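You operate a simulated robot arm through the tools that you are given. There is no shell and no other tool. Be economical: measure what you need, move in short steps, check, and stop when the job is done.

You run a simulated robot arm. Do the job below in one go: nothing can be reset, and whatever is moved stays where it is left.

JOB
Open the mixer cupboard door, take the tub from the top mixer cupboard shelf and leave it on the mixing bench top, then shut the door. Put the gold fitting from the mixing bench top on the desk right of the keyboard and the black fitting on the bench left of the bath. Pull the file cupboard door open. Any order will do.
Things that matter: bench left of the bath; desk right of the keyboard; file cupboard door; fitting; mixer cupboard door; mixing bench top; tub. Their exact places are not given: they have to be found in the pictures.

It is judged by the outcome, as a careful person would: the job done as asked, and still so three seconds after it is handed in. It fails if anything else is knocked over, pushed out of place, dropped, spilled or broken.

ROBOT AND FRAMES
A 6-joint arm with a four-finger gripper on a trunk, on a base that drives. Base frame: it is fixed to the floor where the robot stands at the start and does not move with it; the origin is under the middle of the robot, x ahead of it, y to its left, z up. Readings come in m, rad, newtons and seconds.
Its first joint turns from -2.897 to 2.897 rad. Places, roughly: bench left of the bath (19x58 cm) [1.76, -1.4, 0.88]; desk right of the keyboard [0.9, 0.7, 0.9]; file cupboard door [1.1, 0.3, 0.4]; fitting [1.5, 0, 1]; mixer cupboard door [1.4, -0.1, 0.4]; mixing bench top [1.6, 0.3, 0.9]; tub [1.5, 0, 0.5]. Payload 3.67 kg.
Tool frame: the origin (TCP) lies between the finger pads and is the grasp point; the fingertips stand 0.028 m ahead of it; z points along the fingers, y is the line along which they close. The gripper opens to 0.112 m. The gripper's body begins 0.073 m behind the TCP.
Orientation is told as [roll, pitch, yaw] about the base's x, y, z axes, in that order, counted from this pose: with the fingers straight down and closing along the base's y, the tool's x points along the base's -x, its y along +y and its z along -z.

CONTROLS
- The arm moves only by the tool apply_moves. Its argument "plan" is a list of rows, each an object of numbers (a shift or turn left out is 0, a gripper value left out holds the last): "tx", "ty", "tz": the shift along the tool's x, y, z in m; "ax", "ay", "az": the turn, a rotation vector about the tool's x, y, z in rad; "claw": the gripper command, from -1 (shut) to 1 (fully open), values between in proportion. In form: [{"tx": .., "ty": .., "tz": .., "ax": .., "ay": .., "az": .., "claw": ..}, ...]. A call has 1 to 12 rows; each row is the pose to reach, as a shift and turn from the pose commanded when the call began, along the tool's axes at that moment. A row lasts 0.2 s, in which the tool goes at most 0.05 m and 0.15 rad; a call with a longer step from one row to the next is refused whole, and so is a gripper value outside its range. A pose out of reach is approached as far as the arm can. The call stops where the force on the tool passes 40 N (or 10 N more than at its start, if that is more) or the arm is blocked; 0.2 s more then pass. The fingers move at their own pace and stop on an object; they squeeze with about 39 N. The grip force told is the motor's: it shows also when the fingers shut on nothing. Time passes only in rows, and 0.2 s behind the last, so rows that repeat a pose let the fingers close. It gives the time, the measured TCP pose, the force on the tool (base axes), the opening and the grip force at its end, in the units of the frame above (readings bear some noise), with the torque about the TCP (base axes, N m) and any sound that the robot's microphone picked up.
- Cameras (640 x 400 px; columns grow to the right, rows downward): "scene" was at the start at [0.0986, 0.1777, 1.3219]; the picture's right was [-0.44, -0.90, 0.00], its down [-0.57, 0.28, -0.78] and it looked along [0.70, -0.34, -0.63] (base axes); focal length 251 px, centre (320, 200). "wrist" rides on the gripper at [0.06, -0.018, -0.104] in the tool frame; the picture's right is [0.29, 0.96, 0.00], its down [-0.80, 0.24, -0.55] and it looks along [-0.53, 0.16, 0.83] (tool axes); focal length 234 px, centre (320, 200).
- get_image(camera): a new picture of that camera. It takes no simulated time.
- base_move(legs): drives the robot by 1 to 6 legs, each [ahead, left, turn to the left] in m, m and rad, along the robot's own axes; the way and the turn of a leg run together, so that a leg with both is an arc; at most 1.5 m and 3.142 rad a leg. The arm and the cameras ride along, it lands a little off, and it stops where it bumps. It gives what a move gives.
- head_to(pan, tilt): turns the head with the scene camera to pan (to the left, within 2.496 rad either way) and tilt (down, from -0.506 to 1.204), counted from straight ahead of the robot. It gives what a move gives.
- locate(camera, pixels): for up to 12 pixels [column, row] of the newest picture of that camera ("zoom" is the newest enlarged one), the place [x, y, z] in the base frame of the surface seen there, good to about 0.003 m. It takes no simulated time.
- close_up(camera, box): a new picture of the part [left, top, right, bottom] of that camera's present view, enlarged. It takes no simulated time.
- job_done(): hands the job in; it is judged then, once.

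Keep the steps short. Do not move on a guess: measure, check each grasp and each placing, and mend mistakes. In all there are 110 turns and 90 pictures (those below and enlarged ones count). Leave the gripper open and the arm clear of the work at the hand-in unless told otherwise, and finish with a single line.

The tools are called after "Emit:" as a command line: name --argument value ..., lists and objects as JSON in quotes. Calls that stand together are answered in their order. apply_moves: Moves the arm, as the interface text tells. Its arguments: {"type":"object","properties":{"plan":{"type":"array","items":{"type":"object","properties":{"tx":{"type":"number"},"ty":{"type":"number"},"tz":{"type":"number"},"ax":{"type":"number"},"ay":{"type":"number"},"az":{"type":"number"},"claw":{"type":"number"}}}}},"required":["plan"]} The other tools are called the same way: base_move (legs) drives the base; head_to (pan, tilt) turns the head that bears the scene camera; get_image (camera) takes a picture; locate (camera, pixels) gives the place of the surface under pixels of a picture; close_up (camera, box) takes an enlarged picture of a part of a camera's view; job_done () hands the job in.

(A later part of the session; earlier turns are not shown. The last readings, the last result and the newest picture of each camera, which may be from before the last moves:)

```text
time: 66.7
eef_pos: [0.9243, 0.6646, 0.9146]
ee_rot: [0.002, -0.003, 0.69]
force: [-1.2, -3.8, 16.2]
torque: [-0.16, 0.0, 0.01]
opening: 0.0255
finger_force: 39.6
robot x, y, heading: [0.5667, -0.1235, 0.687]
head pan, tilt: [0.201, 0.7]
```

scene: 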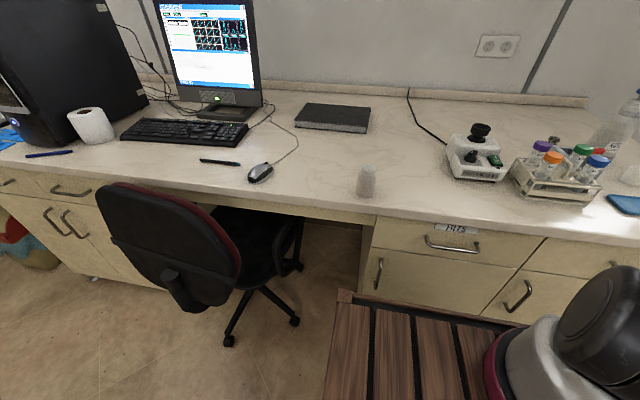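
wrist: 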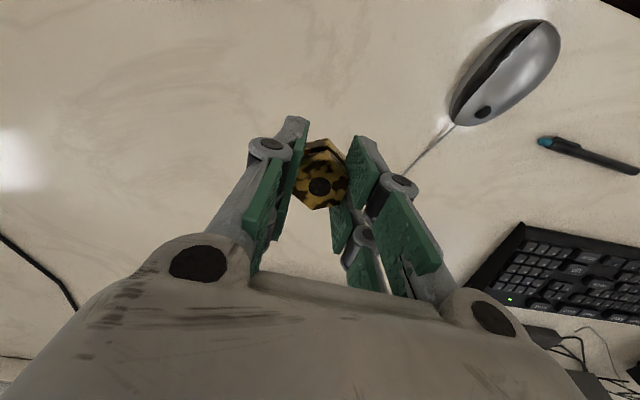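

Contact at 16 N; I back off 1 mm, open, and rise.

Emit:
apply_moves --plan '[{"tz": -0.001}, {"tz": -0.001, "claw": -0.3}, {"tz": -0.001, "claw": 0.0}, {"tz": -0.001, "claw": 0.0}, {"tz": -0.03}, {"tz": -0.08}, {"tz": -0.13}, {"tz": -0.18}, {"tz": -0.23}, {"tz": -0.23}]'

Emit:
close_up --camera "scene" --box '[230, 100, 390, 210]'

```text
time: 68.9
eef_pos: [0.9249, 0.6644, 1.1415]
ee_rot: [0.002, 0.0, 0.69]
force: [0.3, 0.4, 0.4]
torque: [-0.02, 0.01, 0.0]
opening: 0.0557
finger_force: 0.1
robot x, y, heading: [0.5617, -0.1278, 0.691]
head pan, tilt: [0.201, 0.7]
```

```text
3.64 times, centred on (310, 155) of scene
```

zoom: 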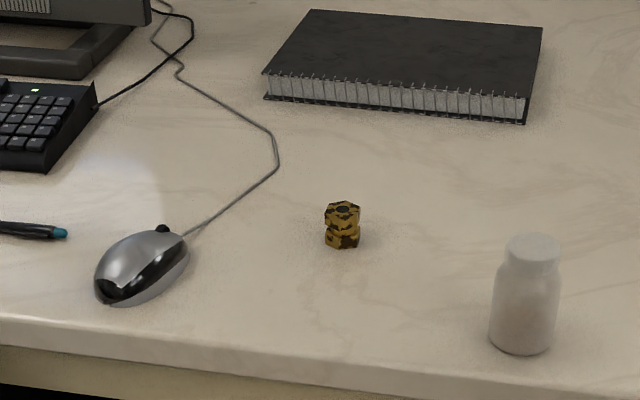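

The gold fitting stands well on the desk. Next, the mixer cupboard: I back off 0.2 m and go 0.15 m right for room, then look at the doors.

Emit:
base_move --legs '[[-0.22, 0, 0.01], [0, -0.14, 0]]'

Emit:
head_to --pan -0.25 --tilt 0.85

Emit:
get_image --camera "scene"

```text
time: 71.5
eef_pos: [0.8419, 0.417, 1.1429]
ee_rot: [0.0, 0.0, 0.694]
force: [-0.4, 0.0, 0.4]
torque: [0.01, -0.03, 0.0]
opening: 0.0558
finger_force: 0.0
robot x, y, heading: [0.4843, -0.3757, 0.695]
head pan, tilt: [0.201, 0.7]
```

```text
time: 72.4
eef_pos: [0.8406, 0.4169, 1.1424]
ee_rot: [0.0, 0.0, 0.695]
force: [0.6, -0.3, 0.0]
torque: [-0.01, 0.03, 0.0]
opening: 0.056
finger_force: 0.0
robot x, y, heading: [0.4876, -0.3775, 0.69]
head pan, tilt: [-0.25, 0.85]
```

```text
54 pictures are left
```

scene: 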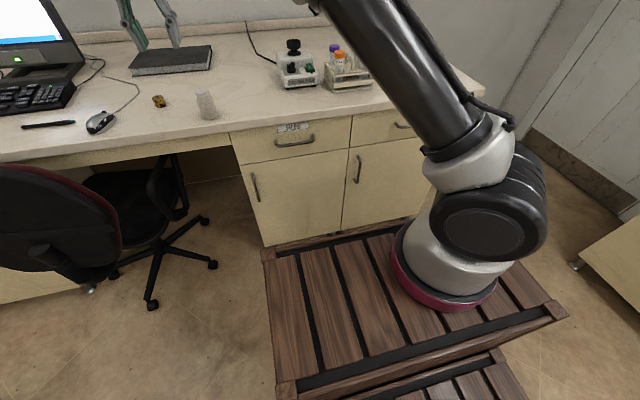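

Emit:
close_up --camera "scene" --box '[220, 100, 440, 240]'

Emit:
locate --camera "scene" --pixels '[[253, 175], [258, 200], [361, 157], [358, 183], [350, 143], [347, 180], [341, 228], [400, 150], [235, 162], [415, 215], [262, 240], [360, 168]]'

```text
2.86 times, centred on (330, 170) of scene
```

zoom: 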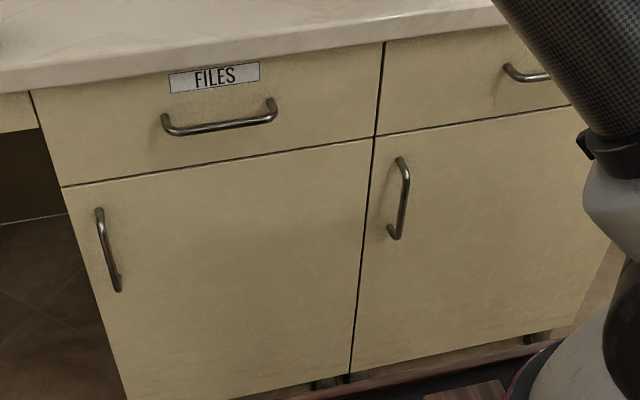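

```text
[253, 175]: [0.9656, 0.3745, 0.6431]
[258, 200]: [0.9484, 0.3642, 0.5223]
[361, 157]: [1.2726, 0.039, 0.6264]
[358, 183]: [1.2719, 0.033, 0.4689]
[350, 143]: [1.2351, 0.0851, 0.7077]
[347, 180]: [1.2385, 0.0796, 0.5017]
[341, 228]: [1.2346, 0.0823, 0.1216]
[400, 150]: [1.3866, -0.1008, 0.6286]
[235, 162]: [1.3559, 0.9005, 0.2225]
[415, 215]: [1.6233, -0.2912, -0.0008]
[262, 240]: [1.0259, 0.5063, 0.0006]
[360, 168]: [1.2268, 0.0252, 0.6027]
```

Emit:
locate --camera "zoom" --pixels '[[407, 180], [405, 200], [400, 222], [399, 162], [392, 233], [118, 265], [103, 235], [98, 215], [119, 285], [575, 107]]'

```text
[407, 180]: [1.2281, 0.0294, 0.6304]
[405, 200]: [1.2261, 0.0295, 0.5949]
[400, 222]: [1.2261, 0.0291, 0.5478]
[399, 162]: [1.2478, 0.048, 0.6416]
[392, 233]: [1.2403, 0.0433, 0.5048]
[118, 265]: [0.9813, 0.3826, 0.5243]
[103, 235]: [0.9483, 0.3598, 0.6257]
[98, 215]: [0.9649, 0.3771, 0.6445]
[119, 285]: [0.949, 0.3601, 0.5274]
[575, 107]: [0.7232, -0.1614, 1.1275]
```

The mixer handle is a vertical bar at (1.228,0.030), z 0.52–0.64. I bring the hand in front of it at height first.

Emit:
apply_moves --plan '[{"tx": 0.02, "ty": -0.045}, {"tx": 0.04, "ty": -0.09}, {"tx": 0.06, "ty": -0.135}, {"tx": 0.08, "ty": -0.18}, {"tx": 0.1, "ty": -0.225}, {"tx": 0.11, "ty": -0.271}, {"tx": 0.11, "ty": -0.317}, {"tx": 0.11, "ty": -0.363}, {"tx": 0.11, "ty": -0.409}, {"tx": 0.11, "ty": -0.455}, {"tx": 0.11, "ty": -0.501}, {"tx": 0.11, "ty": -0.545}]'

Emit:
apply_moves --plan '[{"tz": 0.04, "ay": -0.14}, {"tz": 0.08, "ay": -0.28}, {"tz": 0.12, "ay": -0.42}, {"tz": 0.16, "ay": -0.56}, {"tz": 0.2, "ay": -0.7}, {"tz": 0.24, "ay": -0.84}, {"tz": 0.28, "ay": -0.98}, {"tz": 0.32, "ay": -1.1}, {"tz": 0.36, "ay": -1.1}, {"tz": 0.4, "ay": -1.1}, {"tz": 0.4, "ay": -1.1}]'

Emit:
get_image --camera "wrist"

Emit:
get_image --camera "scene"

```text
time: 75.0
eef_pos: [1.1064, -0.0727, 1.1427]
ee_rot: [-0.001, 0.001, 0.698]
force: [-0.7, -0.3, -0.3]
torque: [0.0, -0.01, -0.02]
opening: 0.0558
finger_force: 0.0
robot x, y, heading: [0.488, -0.3769, 0.698]
head pan, tilt: [-0.25, 0.85]
```

```text
time: 77.4
eef_pos: [1.1536, -0.0701, 0.9215]
ee_rot: [0.092, -1.072, 0.624]
force: [0.4, 0.4, -0.4]
torque: [-0.02, -0.01, 0.03]
opening: 0.0563
finger_force: 0.1
out of reach, approached as far as the arm can: row 5, 6, 7, 8, 9, 10, 11
robot x, y, heading: [0.4817, -0.3747, 0.693]
head pan, tilt: [-0.25, 0.85]
```

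```text
52 pictures are left
```

wrist: 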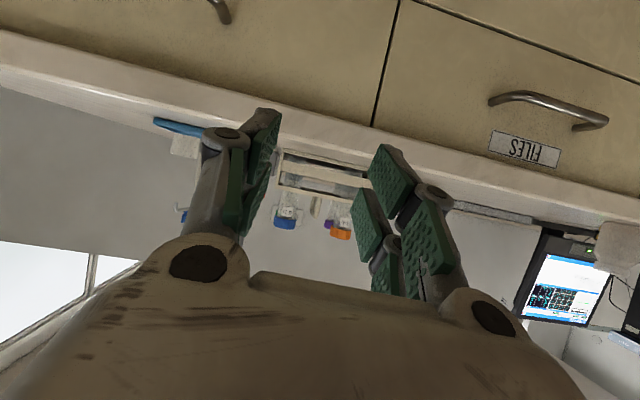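

```text
51 pictures are left
```

scene: 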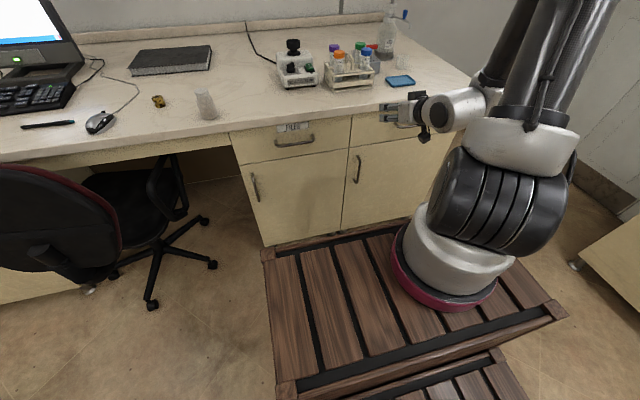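

The low, near-horizontal pose is too close to the arm. I back the base off 0.25 m, then resume lowering.

Emit:
base_move --legs '[[-0.25, 0, 0.0]]'

Emit:
apply_moves --plan '[{"ay": 0.0}]'

```text
time: 79.2
eef_pos: [0.9623, -0.2325, 0.9218]
ee_rot: [0.091, -1.073, 0.621]
force: [-0.9, 0.6, 0.2]
torque: [0.01, 0.01, 0.0]
opening: 0.0559
finger_force: 0.0
robot x, y, heading: [0.2922, -0.5378, 0.686]
head pan, tilt: [-0.25, 0.85]
```

```text
time: 79.6
eef_pos: [0.9608, -0.2317, 0.9219]
ee_rot: [0.092, -1.073, 0.621]
force: [0.2, 0.9, 0.9]
torque: [0.01, -0.02, 0.0]
opening: 0.0561
finger_force: 0.1
robot x, y, heading: [0.2899, -0.5386, 0.69]
head pan, tilt: [-0.25, 0.85]
```

Now there is room. I correct the small roll/yaw error and lower diagonally to in front of the handle (n-distance about 0.2 m from it, z 0.62).

Emit:
apply_moves --plan '[{"tx": 0.0233, "ty": 0.0018, "tz": 0.0361, "ax": 0.016, "ay": -0.014, "az": -0.017}, {"tx": 0.0465, "ty": 0.0037, "tz": 0.0722, "ax": 0.031, "ay": -0.027, "az": -0.033}, {"tx": 0.0698, "ty": 0.0055, "tz": 0.1083, "ax": 0.031, "ay": -0.027, "az": -0.033}, {"tx": 0.093, "ty": 0.0074, "tz": 0.1444, "ax": 0.031, "ay": -0.027, "az": -0.033}, {"tx": 0.1163, "ty": 0.0092, "tz": 0.1805, "ax": 0.031, "ay": -0.027, "az": -0.033}, {"tx": 0.1396, "ty": 0.011, "tz": 0.2166, "ax": 0.031, "ay": -0.027, "az": -0.033}, {"tx": 0.1628, "ty": 0.0129, "tz": 0.2527, "ax": 0.031, "ay": -0.027, "az": -0.033}, {"tx": 0.1861, "ty": 0.0147, "tz": 0.2888, "ax": 0.031, "ay": -0.027, "az": -0.033}, {"tx": 0.1861, "ty": 0.0147, "tz": 0.2888, "ax": 0.031, "ay": -0.027, "az": -0.033}]'

Emit:
get_image --camera "wrist"

```text
time: 81.6
eef_pos: [1.1192, -0.0938, 0.6273]
ee_rot: [0.166, -1.076, 0.563]
force: [-0.2, 0.5, -1.6]
torque: [-0.01, 0.03, 0.01]
opening: 0.056
finger_force: 0.0
out of reach, approached as far as the arm can: row 1, 2, 3, 4, 5, 6, 7, 8, 9
robot x, y, heading: [0.2901, -0.5365, 0.692]
head pan, tilt: [-0.25, 0.85]
```

```text
50 pictures are left
```

wrist: 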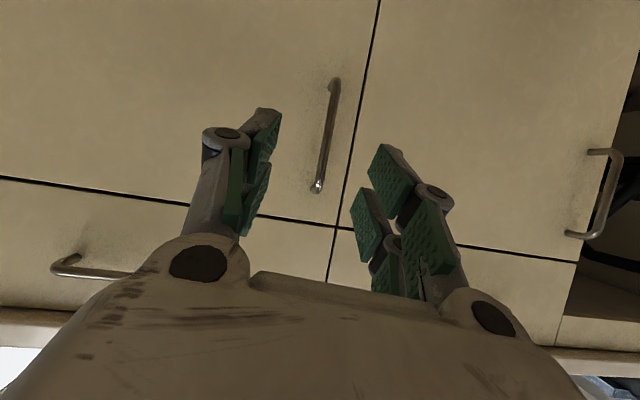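

The effective tool direction is about 28° below horizontal towards the door with fingers level – fine for a vertical bar. I open a little and advance 0.165 m so the bar comes between the fingers.

Emit:
apply_moves --plan '[{"tx": -0.01, "ty": 0.006, "tz": 0.03, "claw": 0.3}, {"tx": -0.02, "ty": 0.013, "tz": 0.065}, {"tx": -0.03, "ty": 0.019, "tz": 0.1}, {"tx": -0.03, "ty": 0.019, "tz": 0.1}]'

Emit:
get_image --camera "wrist"

```text
time: 82.6
eef_pos: [1.1841, -0.0094, 0.6091]
ee_rot: [0.166, -1.077, 0.561]
force: [0.1, 0.3, 0.3]
torque: [0.02, -0.01, -0.02]
opening: 0.073
finger_force: 0.1
robot x, y, heading: [0.2927, -0.5377, 0.691]
head pan, tilt: [-0.25, 0.85]
```

```text
49 pictures are left
```

wrist: 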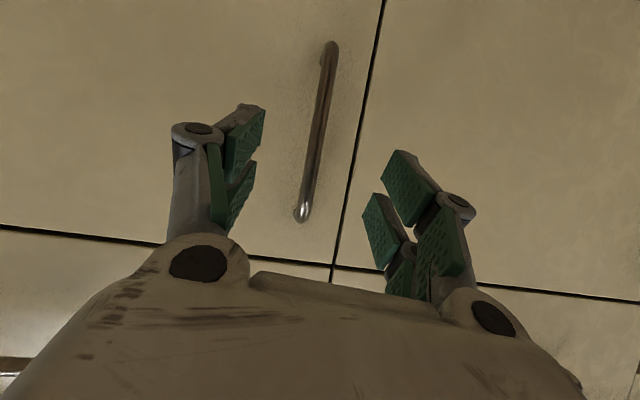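

Emit:
locate --camera "wrist" --pixels '[[317, 130], [312, 160], [325, 90], [300, 212], [328, 45], [290, 130]]'

```text
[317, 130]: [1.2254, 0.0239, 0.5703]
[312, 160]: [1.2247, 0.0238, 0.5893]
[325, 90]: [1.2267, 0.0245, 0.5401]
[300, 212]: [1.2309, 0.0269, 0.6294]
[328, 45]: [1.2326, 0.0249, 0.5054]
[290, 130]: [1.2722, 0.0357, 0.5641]
```

Bar centre is about (1.228,0.027). I advance 0.066 m and close on it.

Emit:
apply_moves --plan '[{"tx": 0.002, "ty": -0.002, "tz": 0.035}, {"tx": 0.003, "ty": -0.004, "tz": 0.066}, {"tx": 0.003, "ty": -0.004, "tz": 0.066, "claw": -1}, {"tx": 0.003, "ty": -0.004, "tz": 0.066, "claw": -1}, {"tx": 0.003, "ty": -0.004, "tz": 0.066, "claw": -1}]'

Emit:
get_image --camera "wrist"

```text
time: 83.8
eef_pos: [1.2256, 0.0262, 0.5732]
ee_rot: [0.163, -1.077, 0.569]
force: [-4.9, 5.8, 0.0]
torque: [-1.82, -1.93, 0.09]
opening: 0.0145
finger_force: 44.7
robot x, y, heading: [0.2943, -0.5376, 0.691]
head pan, tilt: [-0.25, 0.85]
```

```text
48 pictures are left
```

wrist: 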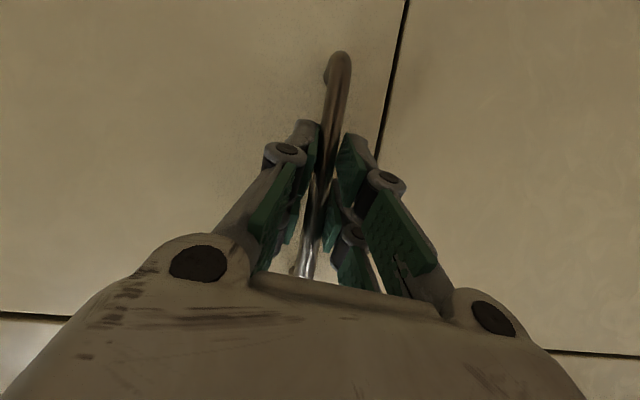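

The handle is gripped (0.0145 m). I pull along the door's arc about the right-hand hinge, first to 0.36 rad, turning the hand with it.

Emit:
apply_moves --plan '[{"tx": 0.0197, "ty": -0.0075, "tz": -0.0382, "ax": -0.1056, "ay": 0.0094, "az": -0.0562}, {"tx": 0.0383, "ty": -0.02, "tz": -0.0755, "ax": -0.2112, "ay": 0.0188, "az": -0.1123}, {"tx": 0.056, "ty": -0.0375, "tz": -0.1115, "ax": -0.3168, "ay": 0.0283, "az": -0.1685}, {"tx": 0.056, "ty": -0.0375, "tz": -0.1115, "ax": -0.3168, "ay": 0.0283, "az": -0.1685}]'

Emit:
get_image --camera "scene"

```text
time: 84.5
eef_pos: [1.1683, -0.0438, 0.5742]
ee_rot: [0.161, -1.077, 0.831]
force: [-4.7, 2.7, 0.7]
torque: [-1.42, -2.38, 0.13]
opening: 0.0142
finger_force: 45.0
robot x, y, heading: [0.294, -0.5372, 0.691]
head pan, tilt: [-0.25, 0.85]
stopped in row 3: the force on the tool passed its limit at 49 N (the readings are from after the stop); the commanded pose is now the measured one
```

```text
47 pictures are left
```

scene: 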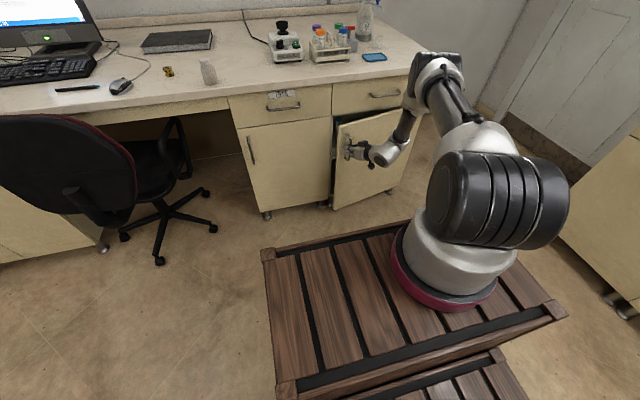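

The door follows (0.26 rad); the stop was a force peak from pulling fast. I continue at a slower pace along the refitted arc (hinge near n 0.985, u 1.13).

Emit:
apply_moves --plan '[{"tx": 0.0085, "ty": -0.0015, "tz": -0.0162, "ax": -0.044, "ay": 0.004, "az": -0.0235}, {"tx": 0.0168, "ty": -0.0042, "tz": -0.0322, "ax": -0.088, "ay": 0.008, "az": -0.047}, {"tx": 0.025, "ty": -0.0077, "tz": -0.0482, "ax": -0.132, "ay": 0.012, "az": -0.07}, {"tx": 0.0329, "ty": -0.0122, "tz": -0.0639, "ax": -0.176, "ay": 0.016, "az": -0.094}, {"tx": 0.0407, "ty": -0.0175, "tz": -0.0795, "ax": -0.22, "ay": 0.02, "az": -0.117}, {"tx": 0.0483, "ty": -0.0236, "tz": -0.0948, "ax": -0.264, "ay": 0.0235, "az": -0.14}, {"tx": 0.0557, "ty": -0.0305, "tz": -0.1099, "ax": -0.308, "ay": 0.0275, "az": -0.164}, {"tx": 0.0629, "ty": -0.0382, "tz": -0.1247, "ax": -0.352, "ay": 0.0315, "az": -0.187}, {"tx": 0.0698, "ty": -0.0468, "tz": -0.1391, "ax": -0.396, "ay": 0.035, "az": -0.211}, {"tx": 0.0764, "ty": -0.0562, "tz": -0.1532, "ax": -0.44, "ay": 0.039, "az": -0.234}]'

Emit:
get_image --camera "scene"

```text
time: 85.4
eef_pos: [1.1378, -0.0997, 0.5741]
ee_rot: [0.163, -1.079, 1.004]
force: [-6.3, 3.2, 4.4]
torque: [-1.05, -2.52, 0.1]
opening: 0.0146
finger_force: 45.1
robot x, y, heading: [0.2909, -0.5348, 0.696]
head pan, tilt: [-0.25, 0.85]
stopped in row 4: the force on the tool passed its limit at 44 N (the readings are from after the stop); the commanded pose is now the measured one
```

```text
46 pictures are left
```

scene: 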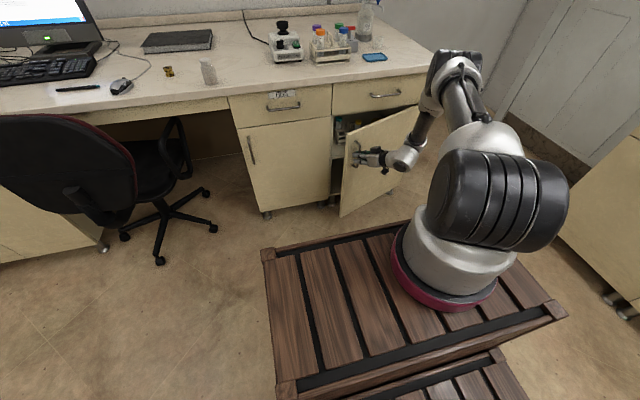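

The door is at about 25°. I keep following at a slower pace still.

Emit:
apply_moves --plan '[{"tx": 0.004, "ty": -0.0006, "tz": -0.008, "ax": -0.022, "ay": 0.002, "az": -0.012}, {"tx": 0.0089, "ty": -0.0014, "tz": -0.017, "ax": -0.044, "ay": 0.004, "az": -0.0235}, {"tx": 0.0135, "ty": -0.0023, "tz": -0.0255, "ax": -0.066, "ay": 0.006, "az": -0.035}, {"tx": 0.0178, "ty": -0.0033, "tz": -0.034, "ax": -0.088, "ay": 0.008, "az": -0.047}, {"tx": 0.0236, "ty": -0.0055, "tz": -0.0453, "ax": -0.117, "ay": 0.011, "az": -0.063}, {"tx": 0.0293, "ty": -0.0079, "tz": -0.0565, "ax": -0.147, "ay": 0.013, "az": -0.078}, {"tx": 0.035, "ty": -0.0106, "tz": -0.0676, "ax": -0.176, "ay": 0.016, "az": -0.094}, {"tx": 0.0406, "ty": -0.0141, "tz": -0.0787, "ax": -0.205, "ay": 0.018, "az": -0.109}, {"tx": 0.0461, "ty": -0.0178, "tz": -0.0897, "ax": -0.235, "ay": 0.021, "az": -0.125}, {"tx": 0.0515, "ty": -0.0218, "tz": -0.1005, "ax": -0.264, "ay": 0.0235, "az": -0.14}, {"tx": 0.0568, "ty": -0.0265, "tz": -0.1113, "ax": -0.293, "ay": 0.026, "az": -0.156}, {"tx": 0.0621, "ty": -0.0314, "tz": -0.122, "ax": -0.323, "ay": 0.029, "az": -0.172}]'

Emit:
get_image --camera "scene"

```text
time: 86.6
eef_pos: [1.1183, -0.1472, 0.5735]
ee_rot: [0.169, -1.078, 1.136]
force: [-6.5, 3.2, 5.1]
torque: [-0.71, -2.6, 0.06]
opening: 0.0148
finger_force: 45.1
robot x, y, heading: [0.2955, -0.532, 0.696]
head pan, tilt: [-0.25, 0.85]
stopped in row 6: the force on the tool passed its limit at 43 N (the readings are from after the stop); the commanded pose is now the measured one
```

```text
45 pictures are left
```

scene: 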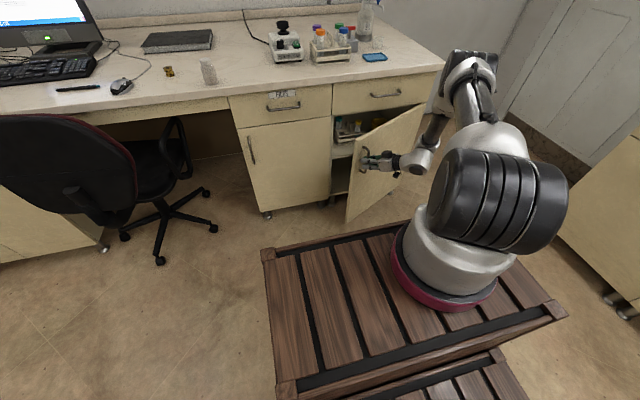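

Emit:
apply_moves --plan '[{"tx": 0.0043, "ty": -0.0006, "tz": -0.0082, "ax": -0.022, "ay": 0.002, "az": -0.012}, {"tx": 0.0086, "ty": -0.0013, "tz": -0.0164, "ax": -0.044, "ay": 0.004, "az": -0.0235}, {"tx": 0.0128, "ty": -0.0021, "tz": -0.0246, "ax": -0.066, "ay": 0.006, "az": -0.035}, {"tx": 0.0171, "ty": -0.0031, "tz": -0.0327, "ax": -0.088, "ay": 0.008, "az": -0.047}, {"tx": 0.0227, "ty": -0.005, "tz": -0.0435, "ax": -0.117, "ay": 0.011, "az": -0.063}, {"tx": 0.0282, "ty": -0.0073, "tz": -0.0542, "ax": -0.147, "ay": 0.013, "az": -0.078}, {"tx": 0.0336, "ty": -0.0099, "tz": -0.0649, "ax": -0.176, "ay": 0.016, "az": -0.094}, {"tx": 0.039, "ty": -0.013, "tz": -0.0755, "ax": -0.205, "ay": 0.018, "az": -0.109}, {"tx": 0.0442, "ty": -0.0164, "tz": -0.086, "ax": -0.235, "ay": 0.021, "az": -0.125}, {"tx": 0.0494, "ty": -0.0201, "tz": -0.0963, "ax": -0.264, "ay": 0.0235, "az": -0.14}, {"tx": 0.0545, "ty": -0.0245, "tz": -0.1067, "ax": -0.293, "ay": 0.026, "az": -0.156}, {"tx": 0.0595, "ty": -0.0291, "tz": -0.1169, "ax": -0.323, "ay": 0.029, "az": -0.172}]'

Emit:
get_image --camera "scene"

```text
time: 87.8
eef_pos: [1.1063, -0.1881, 0.5743]
ee_rot: [0.176, -1.078, 1.247]
force: [-8.1, 2.1, 4.8]
torque: [-0.44, -2.68, 0.08]
opening: 0.0148
finger_force: 45.2
robot x, y, heading: [0.2946, -0.5345, 0.69]
head pan, tilt: [-0.25, 0.85]
stopped in row 5: the force on the tool passed its limit at 44 N (the readings are from after the stop); the commanded pose is now the measured one
```

```text
44 pictures are left
```

scene: 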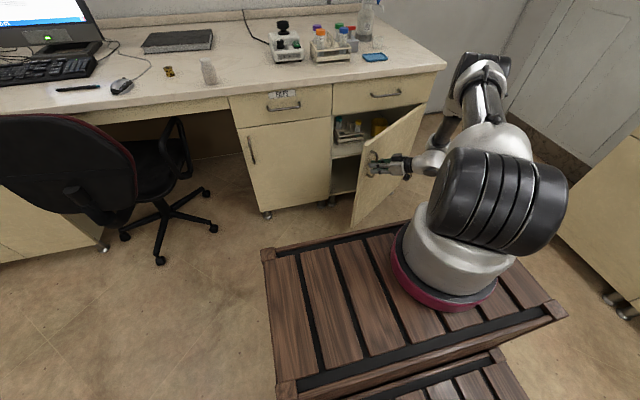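

The door is at about 39°. I release the handle, back off, swing the hand to the left of the door edge, and will then push the door from inside.

Emit:
apply_moves --plan '[{"claw": 0.2}, {"claw": 0.3}, {"claw": 0.3}, {"tz": -0.04}, {"tz": -0.08}, {"tz": -0.12}, {"tz": -0.15}, {"tz": -0.15}]'

Emit:
apply_moves --plan '[{"tx": -0.0075, "ty": 0.0315, "tz": 0.0194, "ax": 0.1, "ay": -0.009, "az": 0.053, "claw": -1}, {"tx": -0.015, "ty": 0.063, "tz": 0.0388, "ax": 0.2, "ay": -0.018, "az": 0.106}, {"tx": -0.0225, "ty": 0.0945, "tz": 0.0582, "ax": 0.3, "ay": -0.027, "az": 0.159}, {"tx": -0.03, "ty": 0.1259, "tz": 0.0776, "ax": 0.399, "ay": -0.035, "az": 0.212}, {"tx": -0.0375, "ty": 0.1574, "tz": 0.097, "ax": 0.499, "ay": -0.044, "az": 0.265}, {"tx": -0.045, "ty": 0.1889, "tz": 0.1164, "ax": 0.598, "ay": -0.053, "az": 0.318}, {"tx": -0.045, "ty": 0.1889, "tz": 0.1164, "ax": 0.598, "ay": -0.053, "az": 0.318}]'

Emit:
get_image --camera "scene"

Emit:
get_image --camera "wrist"

```text
time: 89.6
eef_pos: [1.0897, -0.3185, 0.6439]
ee_rot: [0.184, -1.073, 1.239]
force: [0.9, 0.0, -0.8]
torque: [0.0, 0.01, -0.02]
opening: 0.0728
finger_force: 0.1
robot x, y, heading: [0.2893, -0.5351, 0.693]
head pan, tilt: [-0.25, 0.85]
```

```text
time: 91.2
eef_pos: [0.9774, -0.0882, 0.6571]
ee_rot: [0.379, -1.015, 0.368]
force: [0.0, -1.0, -0.1]
torque: [0.02, -0.01, -0.02]
opening: 0.0
finger_force: 36.4
out of reach, approached as far as the arm can: row 3, 4, 5, 6, 7
robot x, y, heading: [0.2921, -0.539, 0.693]
head pan, tilt: [-0.25, 0.85]
```

```text
43 pictures are left
```

scene: 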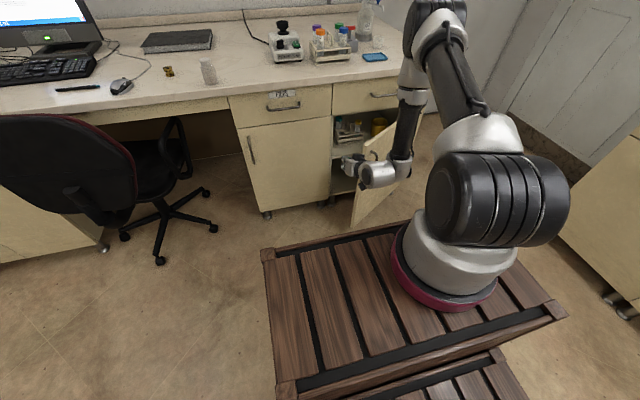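

```text
42 pictures are left
```

wrist: 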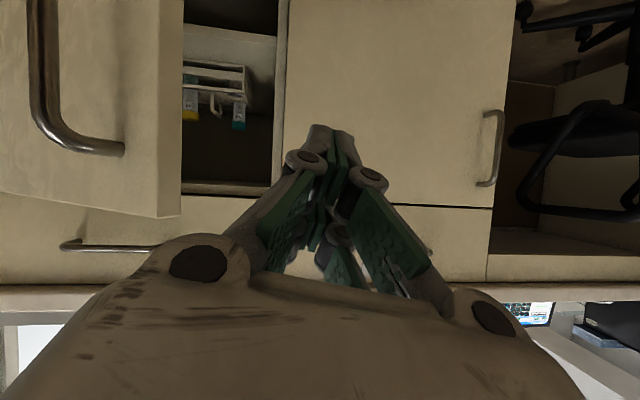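

The hand is left of the door edge. I lower it to z≈0.56 and move it forward past the edge, inside the opening.

Emit:
apply_moves --plan '[{"tx": 0.038, "ty": -0.0088, "tz": 0.022}, {"tx": 0.0764, "ty": -0.0176, "tz": 0.0441}, {"tx": 0.0531, "ty": -0.0173, "tz": 0.0845}, {"tx": 0.0298, "ty": -0.017, "tz": 0.125}, {"tx": 0.0066, "ty": -0.0166, "tz": 0.1654}, {"tx": 0.0066, "ty": -0.0166, "tz": 0.1654}]'

Emit:
get_image --camera "scene"

```text
time: 92.6
eef_pos: [1.0884, 0.0048, 0.5729]
ee_rot: [0.38, -1.015, 0.372]
force: [0.2, -0.1, 0.5]
torque: [0.01, 0.02, 0.04]
opening: 0.0001
finger_force: 35.2
robot x, y, heading: [0.2908, -0.5366, 0.692]
head pan, tilt: [-0.25, 0.85]
```

```text
41 pictures are left
```

scene: 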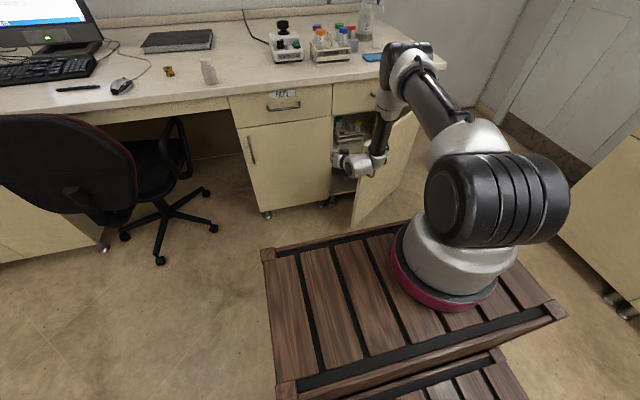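

The hand is inside the opening, left of the door's edge. I push the door open to the right slowly.

Emit:
apply_moves --plan '[{"tx": -0.006, "ty": -0.034, "tz": -0.0032}, {"tx": -0.0119, "ty": -0.068, "tz": -0.0064}, {"tx": -0.0154, "ty": -0.088, "tz": -0.0082}, {"tx": -0.0189, "ty": -0.108, "tz": -0.0101}, {"tx": -0.0224, "ty": -0.128, "tz": -0.012}, {"tx": -0.0259, "ty": -0.148, "tz": -0.0138}, {"tx": -0.0294, "ty": -0.168, "tz": -0.0157}, {"tx": -0.033, "ty": -0.188, "tz": -0.0176}, {"tx": -0.0365, "ty": -0.208, "tz": -0.0195}, {"tx": -0.04, "ty": -0.228, "tz": -0.0213}, {"tx": -0.0435, "ty": -0.248, "tz": -0.0232}, {"tx": -0.047, "ty": -0.268, "tz": -0.0251}]'

Emit:
get_image --camera "scene"

```text
time: 93.1
eef_pos: [1.1114, -0.0273, 0.5716]
ee_rot: [0.375, -1.013, 0.389]
force: [-0.5, 0.1, 0.8]
torque: [-0.02, 0.02, 0.0]
opening: 0.0002
finger_force: 35.7
robot x, y, heading: [0.2911, -0.536, 0.691]
head pan, tilt: [-0.25, 0.85]
stopped in row 2: the force on the tool passed its limit at 74 N (the readings are from after the stop); the commanded pose is now the measured one
```

```text
40 pictures are left
```

scene: 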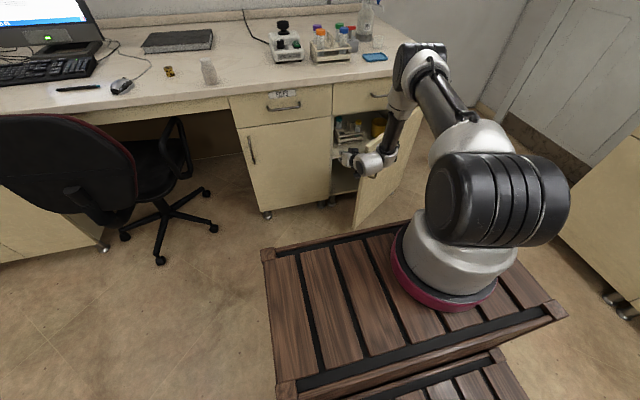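

Contact was made quickly; I push again much slower.

Emit:
apply_moves --plan '[{"tx": -0.001, "ty": -0.006}, {"tx": -0.002, "ty": -0.012}, {"tx": -0.003, "ty": -0.02}, {"tx": -0.0045, "ty": -0.028}, {"tx": -0.006, "ty": -0.036}, {"tx": -0.0075, "ty": -0.044}, {"tx": -0.009, "ty": -0.052}, {"tx": -0.0105, "ty": -0.06}, {"tx": -0.012, "ty": -0.068}, {"tx": -0.0135, "ty": -0.076}, {"tx": -0.015, "ty": -0.084}, {"tx": -0.0165, "ty": -0.092}]'

Emit:
close_up --camera "scene" --box '[320, 80, 450, 230]'

```text
time: 93.7
eef_pos: [1.1115, -0.0304, 0.5705]
ee_rot: [0.372, -1.011, 0.401]
force: [-3.3, 1.0, 0.7]
torque: [-0.23, -0.29, -0.45]
opening: 0.0002
finger_force: 35.4
robot x, y, heading: [0.2898, -0.536, 0.695]
head pan, tilt: [-0.25, 0.85]
stopped in row 2: the force on the tool passed its limit at 48 N (the readings are from after the stop); the commanded pose is now the measured one
```

```text
2.67 times, centred on (385, 155) of scene
```

zoom: 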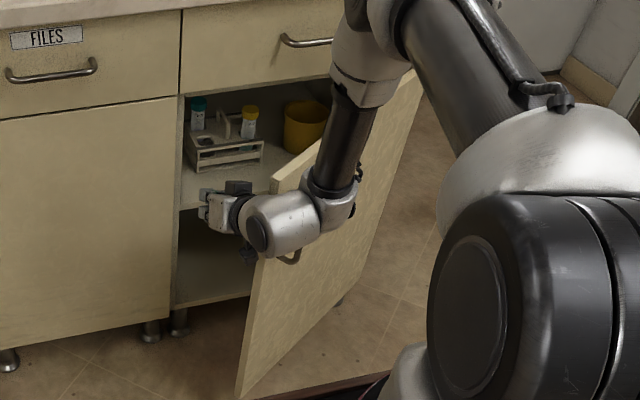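

The wrist link is jamming on the door edge. Better: draw back so that only the fingertips lie behind the edge, then hook and drag it along its arc.

Emit:
apply_moves --plan '[{"tx": 0.002, "ty": 0.0118, "tz": 0.001}, {"tx": 0.0207, "ty": 0.0115, "tz": -0.0315}, {"tx": 0.0394, "ty": 0.0113, "tz": -0.064}, {"tx": 0.038, "ty": 0.002, "tz": -0.0645}, {"tx": 0.036, "ty": -0.009, "tz": -0.066}, {"tx": 0.0345, "ty": -0.018, "tz": -0.067}, {"tx": 0.0325, "ty": -0.028, "tz": -0.068}, {"tx": 0.0325, "ty": -0.028, "tz": -0.068}]'

Emit:
close_up --camera "scene" --box '[320, 80, 450, 230]'

Emit:
get_image --camera "wrist"

```text
time: 95.5
eef_pos: [1.0748, -0.1001, 0.5705]
ee_rot: [0.373, -1.012, 0.399]
force: [0.7, 0.7, 0.4]
torque: [0.0, 0.0, 0.0]
opening: 0.0
finger_force: 35.9
robot x, y, heading: [0.2914, -0.5355, 0.695]
head pan, tilt: [-0.25, 0.85]
```

```text
2.67 times, centred on (385, 155) of scene
```

zoom: 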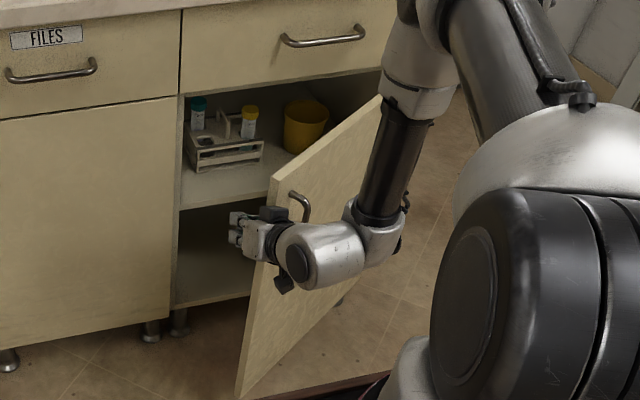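

```text
37 pictures are left
```

wrist: 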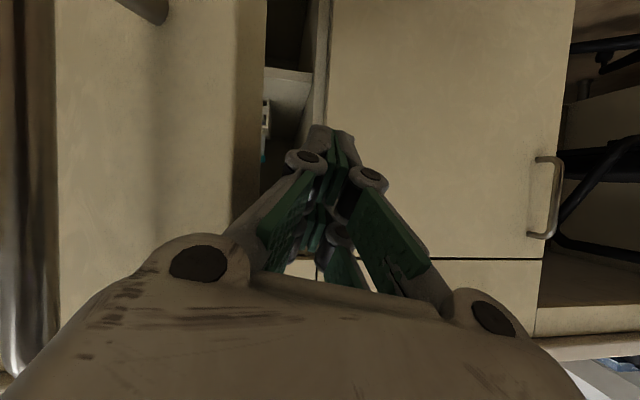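

Emit:
locate --camera "wrist" --pixels '[[238, 60], [260, 60], [236, 130], [260, 130], [150, 60], [250, 100]]'

Emit:
locate --camera "zoom" --pixels '[[272, 182], [380, 98], [303, 125], [303, 105], [285, 105], [325, 110], [195, 165], [230, 185], [255, 150], [181, 210], [300, 145], [184, 100]]'

```text
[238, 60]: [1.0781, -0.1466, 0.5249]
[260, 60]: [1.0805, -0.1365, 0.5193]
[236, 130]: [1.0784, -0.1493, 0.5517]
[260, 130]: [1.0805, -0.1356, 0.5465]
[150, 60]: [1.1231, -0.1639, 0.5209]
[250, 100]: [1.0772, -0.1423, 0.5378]
```

```text
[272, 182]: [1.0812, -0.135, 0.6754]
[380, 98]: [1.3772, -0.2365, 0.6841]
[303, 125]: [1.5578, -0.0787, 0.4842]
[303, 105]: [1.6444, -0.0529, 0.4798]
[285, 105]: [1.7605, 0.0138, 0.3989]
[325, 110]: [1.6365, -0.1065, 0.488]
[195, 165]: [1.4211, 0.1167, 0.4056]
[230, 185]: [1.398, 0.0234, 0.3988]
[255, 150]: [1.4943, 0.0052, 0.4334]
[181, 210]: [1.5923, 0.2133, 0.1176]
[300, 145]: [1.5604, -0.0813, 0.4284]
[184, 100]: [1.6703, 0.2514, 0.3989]
```

The door is damped: the force scales with speed. So I go back inside, rest the hand's side on the door edge and push very slowly (about 2 cm/s).

Emit:
apply_moves --plan '[{"tx": 0.0069, "ty": 0.0392, "tz": 0.0037}, {"tx": -0.008, "ty": 0.0394, "tz": 0.03}, {"tx": -0.023, "ty": 0.0396, "tz": 0.0557}, {"tx": -0.024, "ty": 0.034, "tz": 0.055}, {"tx": -0.0245, "ty": 0.03, "tz": 0.0545}, {"tx": -0.025, "ty": 0.0265, "tz": 0.054}, {"tx": -0.0255, "ty": 0.023, "tz": 0.0535}, {"tx": -0.026, "ty": 0.0195, "tz": 0.053}, {"tx": -0.026, "ty": 0.016, "tz": 0.052}, {"tx": -0.026, "ty": 0.0125, "tz": 0.05}, {"tx": -0.026, "ty": 0.009, "tz": 0.048}, {"tx": -0.026, "ty": 0.005, "tz": 0.046}]'

Emit:
close_up --camera "scene" --box '[320, 80, 450, 230]'

```text
time: 97.2
eef_pos: [1.0997, -0.0446, 0.5682]
ee_rot: [0.372, -1.005, 0.407]
force: [-2.7, 0.9, 1.3]
torque: [-0.18, -0.17, -0.29]
opening: 0.0
finger_force: 36.0
robot x, y, heading: [0.292, -0.5343, 0.697]
head pan, tilt: [-0.25, 0.85]
stopped in row 8: the force on the tool passed its limit at 46 N (the readings are from after the stop); the commanded pose is now the measured one
```

```text
2.67 times, centred on (385, 155) of scene
```

zoom: 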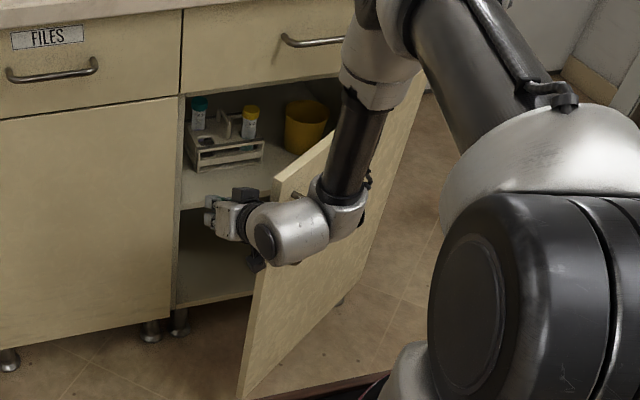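

That geometry is poor (small lever, wrist on the handle). I return to the handle grip, which has the best lever, and will pull slowly.

Emit:
apply_moves --plan '[{"tx": 0.005, "ty": 0.0294, "tz": 0.0028}, {"tx": 0.026, "ty": 0.029, "tz": -0.034}, {"tx": 0.047, "ty": 0.029, "tz": -0.07}, {"tx": 0.068, "ty": 0.0285, "tz": -0.107}, {"tx": 0.089, "ty": 0.028, "tz": -0.143}, {"tx": 0.11, "ty": 0.028, "tz": -0.179}, {"tx": 0.11, "ty": 0.028, "tz": -0.179}]'

Emit:
apply_moves --plan '[{"tx": -0.0187, "ty": -0.0358, "tz": -0.0057, "ax": -0.0835, "ay": 0.019, "az": -0.048, "claw": 0.3}, {"tx": -0.0373, "ty": -0.0715, "tz": -0.0113, "ax": -0.167, "ay": 0.038, "az": -0.096}, {"tx": -0.056, "ty": -0.1073, "tz": -0.017, "ax": -0.25, "ay": 0.0575, "az": -0.1445}, {"tx": -0.0747, "ty": -0.1431, "tz": -0.0227, "ax": -0.334, "ay": 0.0765, "az": -0.193}, {"tx": -0.0933, "ty": -0.1788, "tz": -0.0283, "ax": -0.4175, "ay": 0.096, "az": -0.241}, {"tx": -0.112, "ty": -0.2146, "tz": -0.034, "ax": -0.501, "ay": 0.115, "az": -0.289}, {"tx": -0.112, "ty": -0.2146, "tz": -0.034, "ax": -0.501, "ay": 0.115, "az": -0.289}]'

Emit:
get_image --camera "wrist"

```text
time: 98.8
eef_pos: [0.9679, -0.1184, 0.569]
ee_rot: [0.454, -0.977, 0.333]
force: [-0.6, -0.1, -0.1]
torque: [0.01, -0.02, -0.04]
opening: 0.0
finger_force: 36.1
out of reach, approached as far as the arm can: row 4, 5, 6, 7
robot x, y, heading: [0.2904, -0.5353, 0.697]
head pan, tilt: [-0.25, 0.85]
```

```text
time: 100.4
eef_pos: [1.1453, -0.28, 0.6244]
ee_rot: [0.481, -1.007, 0.898]
force: [0.1, 1.0, 1.6]
torque: [-0.03, -0.01, 0.0]
opening: 0.073
finger_force: 0.0
robot x, y, heading: [0.293, -0.5358, 0.694]
head pan, tilt: [-0.25, 0.85]
```

```text
35 pictures are left
```

wrist: 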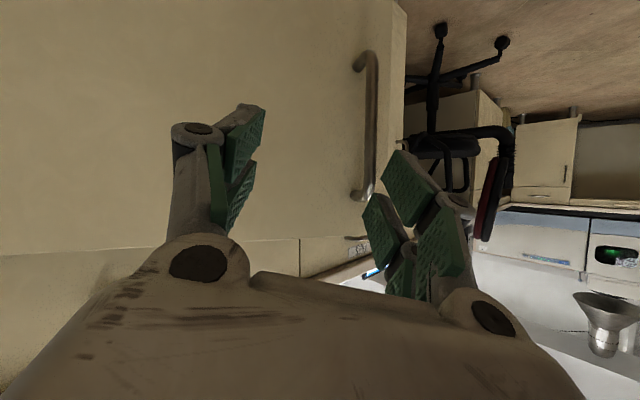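

Emit:
locate --camera "wrist" --pixels '[[371, 90], [371, 120], [369, 160], [360, 195], [360, 55], [340, 120], [400, 120]]'

```text
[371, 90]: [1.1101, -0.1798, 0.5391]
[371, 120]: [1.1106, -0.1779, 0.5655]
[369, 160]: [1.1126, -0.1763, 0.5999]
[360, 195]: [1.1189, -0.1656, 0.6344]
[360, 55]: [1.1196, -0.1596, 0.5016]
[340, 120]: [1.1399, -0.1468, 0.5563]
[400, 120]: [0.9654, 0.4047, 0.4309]
```

Bar now at about (1.112,-0.176). I level the fingers (turn -0.28 about the tool axis), line up, advance and close.

Emit:
apply_moves --plan '[{"tx": 0.0094, "ty": 0.0446, "az": -0.14}, {"tx": 0.0094, "ty": 0.0446, "tz": 0.03, "az": -0.284}, {"tx": 0.0094, "ty": 0.0446, "tz": 0.07, "az": -0.284}, {"tx": 0.0094, "ty": 0.0446, "tz": 0.107, "az": -0.284}, {"tx": 0.0094, "ty": 0.0446, "tz": 0.107, "az": -0.284, "claw": -1}, {"tx": 0.0094, "ty": 0.0446, "tz": 0.107, "az": -0.284, "claw": -1}, {"tx": 0.0094, "ty": 0.0446, "tz": 0.107, "az": -0.284, "claw": -1}]'

Emit:
get_image --camera "wrist"

```text
time: 102.0
eef_pos: [1.1085, -0.1785, 0.5759]
ee_rot: [0.009, -1.078, 1.446]
force: [-23.3, 6.1, 1.9]
torque: [1.14, -0.02, 0.24]
opening: 0.0112
finger_force: 44.6
robot x, y, heading: [0.2917, -0.5359, 0.695]
head pan, tilt: [-0.25, 0.85]
```

```text
34 pictures are left
```

wrist: 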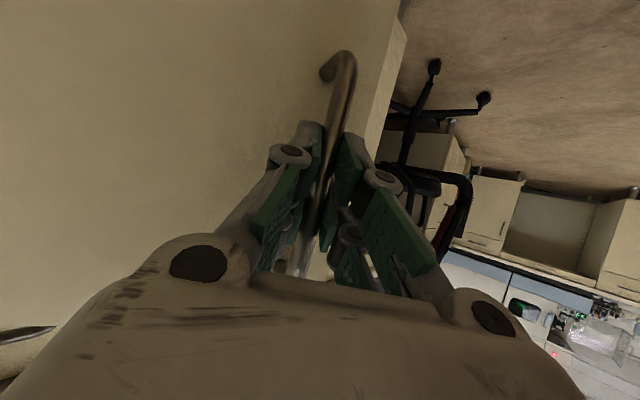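

Gripped. I pull very slowly, 0.02 rad per row.

Emit:
apply_moves --plan '[{"tx": 0.0026, "tz": -0.0049, "ax": -0.0132, "az": -0.0071}, {"tx": 0.0061, "tz": -0.0114, "ax": -0.0308, "az": -0.0166}, {"tx": 0.0096, "tz": -0.0179, "ax": -0.0485, "az": -0.026}, {"tx": 0.0131, "tz": -0.0245, "ax": -0.0661, "az": -0.0355}, {"tx": 0.0166, "ty": -0.0001, "tz": -0.031, "ax": -0.0837, "az": -0.0449}, {"tx": 0.0201, "ty": -0.0006, "tz": -0.0375, "ax": -0.1013, "az": -0.0544}, {"tx": 0.0236, "ty": -0.0014, "tz": -0.0441, "ax": -0.1189, "az": -0.0639}, {"tx": 0.0271, "ty": -0.0023, "tz": -0.0506, "ax": -0.1366, "az": -0.0733}, {"tx": 0.0306, "ty": -0.0032, "tz": -0.0571, "ax": -0.1542, "az": -0.0828}, {"tx": 0.0341, "ty": -0.0042, "tz": -0.0637, "ax": -0.1718, "az": -0.0922}, {"tx": 0.0376, "ty": -0.0053, "tz": -0.0702, "ax": -0.1894, "az": -0.1017}, {"tx": 0.0411, "ty": -0.0066, "tz": -0.0767, "ax": -0.207, "az": -0.1112}]'

Emit:
close_up --camera "scene" --box '[320, 80, 450, 230]'

```text
time: 102.6
eef_pos: [1.1057, -0.1904, 0.5759]
ee_rot: [0.015, -1.074, 1.473]
force: [-4.7, 1.2, 4.0]
torque: [-0.51, -0.45, 0.0]
opening: 0.0109
finger_force: 44.7
robot x, y, heading: [0.2923, -0.537, 0.699]
head pan, tilt: [-0.25, 0.85]
stopped in row 3: the force on the tool passed its limit at 42 N (the readings are from after the stop); the commanded pose is now the measured one
```

```text
2.67 times, centred on (385, 155) of scene
```

zoom: 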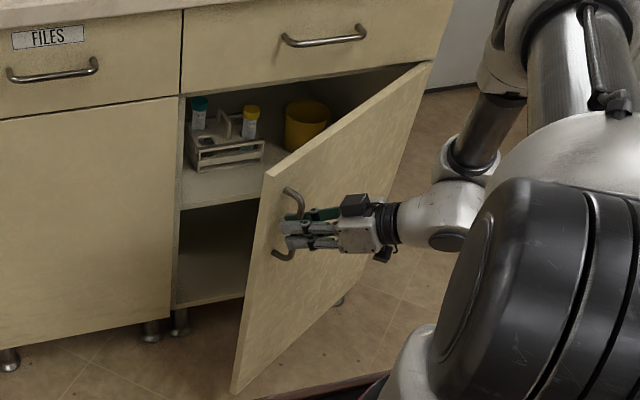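

The residual forces are radial: my hinge estimate is too far left. I measure the door's far top corner and the cupboard's right side.

Emit:
locate --camera "zoom" --pixels '[[267, 176], [300, 152], [350, 118], [400, 84], [428, 66], [300, 170], [400, 110], [415, 90], [440, 40], [425, 70], [446, 25]]'

```text
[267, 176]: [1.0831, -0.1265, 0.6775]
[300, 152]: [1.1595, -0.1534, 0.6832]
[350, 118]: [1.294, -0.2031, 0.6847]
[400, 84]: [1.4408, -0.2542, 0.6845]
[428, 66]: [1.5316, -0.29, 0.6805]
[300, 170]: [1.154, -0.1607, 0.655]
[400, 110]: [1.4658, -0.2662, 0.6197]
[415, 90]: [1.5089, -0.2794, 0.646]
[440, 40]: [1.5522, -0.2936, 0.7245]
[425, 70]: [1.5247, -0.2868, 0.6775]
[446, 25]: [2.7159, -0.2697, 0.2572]
```

The hinge is really at n 0.99, u 1.22 (door 0.49 m wide). With the right arc (radius 0.45 m) I pull on.

Emit:
apply_moves --plan '[{"tx": 0.0087, "ty": 0.0016, "tz": -0.016}, {"tx": 0.0174, "ty": 0.0032, "tz": -0.0321}, {"tx": 0.026, "ty": 0.0038, "tz": -0.048}, {"tx": 0.0346, "ty": 0.0036, "tz": -0.0638}, {"tx": 0.0432, "ty": 0.0032, "tz": -0.0796}, {"tx": 0.0517, "ty": 0.0014, "tz": -0.0953, "ax": -0.02, "az": -0.011}, {"tx": 0.0602, "ty": -0.0008, "tz": -0.111, "ax": -0.04, "az": -0.022}, {"tx": 0.0687, "ty": -0.0038, "tz": -0.1266, "ax": -0.065, "az": -0.035}, {"tx": 0.0771, "ty": -0.0077, "tz": -0.1421, "ax": -0.09, "az": -0.049}, {"tx": 0.0854, "ty": -0.0119, "tz": -0.1575, "ax": -0.115, "az": -0.062}, {"tx": 0.0956, "ty": -0.0185, "tz": -0.1764, "ax": -0.14, "az": -0.076}, {"tx": 0.1058, "ty": -0.0259, "tz": -0.1952, "ax": -0.17, "az": -0.092}]'

Emit:
close_up --camera "scene" --box '[310, 80, 500, 230]'

```text
time: 103.7
eef_pos: [1.0939, -0.2588, 0.5765]
ee_rot: [0.025, -1.077, 1.47]
force: [-6.2, 1.4, 6.4]
torque: [0.17, -1.15, 0.1]
opening: 0.0112
finger_force: 45.5
robot x, y, heading: [0.2885, -0.5361, 0.697]
head pan, tilt: [-0.25, 0.85]
stopped in row 5: the force on the tool passed its limit at 41 N (the readings are from after the stop); the commanded pose is now the measured one
```

```text
2.67 times, centred on (405, 155) of scene
```

zoom: 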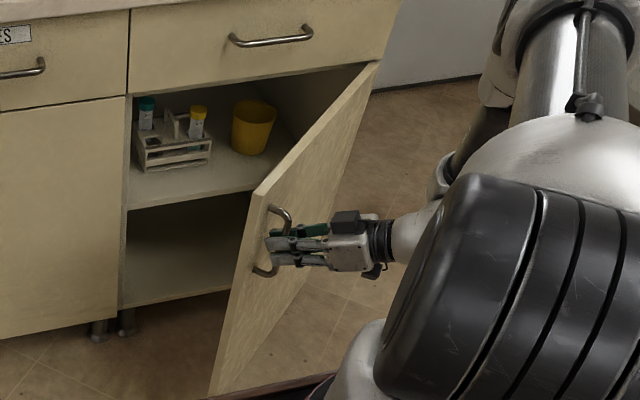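

On the arc now. I continue at a lower speed.

Emit:
apply_moves --plan '[{"tx": 0.0035, "ty": -0.0005, "tz": -0.0066}, {"tx": 0.0088, "ty": -0.0012, "tz": -0.0164, "ax": -0.01, "az": -0.005}, {"tx": 0.0141, "ty": -0.002, "tz": -0.0263, "ax": -0.02, "az": -0.011}, {"tx": 0.0194, "ty": -0.003, "tz": -0.0361, "ax": -0.035, "az": -0.019}, {"tx": 0.0247, "ty": -0.0044, "tz": -0.0459, "ax": -0.05, "az": -0.027}, {"tx": 0.03, "ty": -0.0062, "tz": -0.0557, "ax": -0.065, "az": -0.035}, {"tx": 0.0353, "ty": -0.0084, "tz": -0.0655, "ax": -0.08, "az": -0.043}, {"tx": 0.0406, "ty": -0.0105, "tz": -0.0752, "ax": -0.1, "az": -0.054}, {"tx": 0.0457, "ty": -0.013, "tz": -0.0849, "ax": -0.12, "az": -0.065}, {"tx": 0.0509, "ty": -0.016, "tz": -0.0945, "ax": -0.135, "az": -0.073}, {"tx": 0.0559, "ty": -0.0191, "tz": -0.104, "ax": -0.155, "az": -0.084}, {"tx": 0.0628, "ty": -0.0233, "tz": -0.1167, "ax": -0.176, "az": -0.095}]'

Emit:
close_up --camera "scene" --box '[310, 80, 500, 230]'

```text
time: 105.0
eef_pos: [1.0921, -0.3152, 0.5765]
ee_rot: [0.03, -1.08, 1.533]
force: [-7.9, -0.3, 9.2]
torque: [0.18, -1.49, 0.04]
opening: 0.0113
finger_force: 45.0
robot x, y, heading: [0.2878, -0.5391, 0.697]
head pan, tilt: [-0.25, 0.85]
stopped in row 6: the force on the tool passed its limit at 42 N (the readings are from after the stop); the commanded pose is now the measured one
```

```text
2.67 times, centred on (405, 155) of scene
```

zoom: 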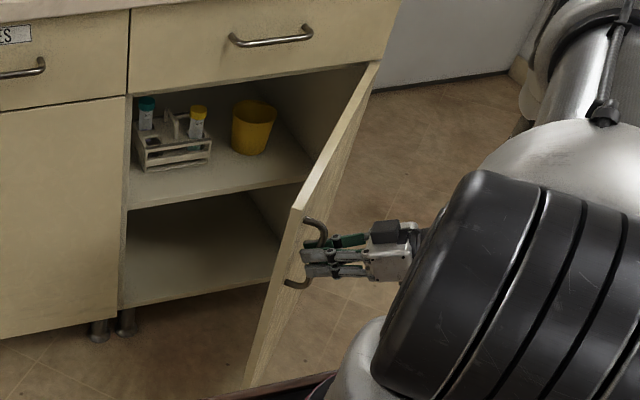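

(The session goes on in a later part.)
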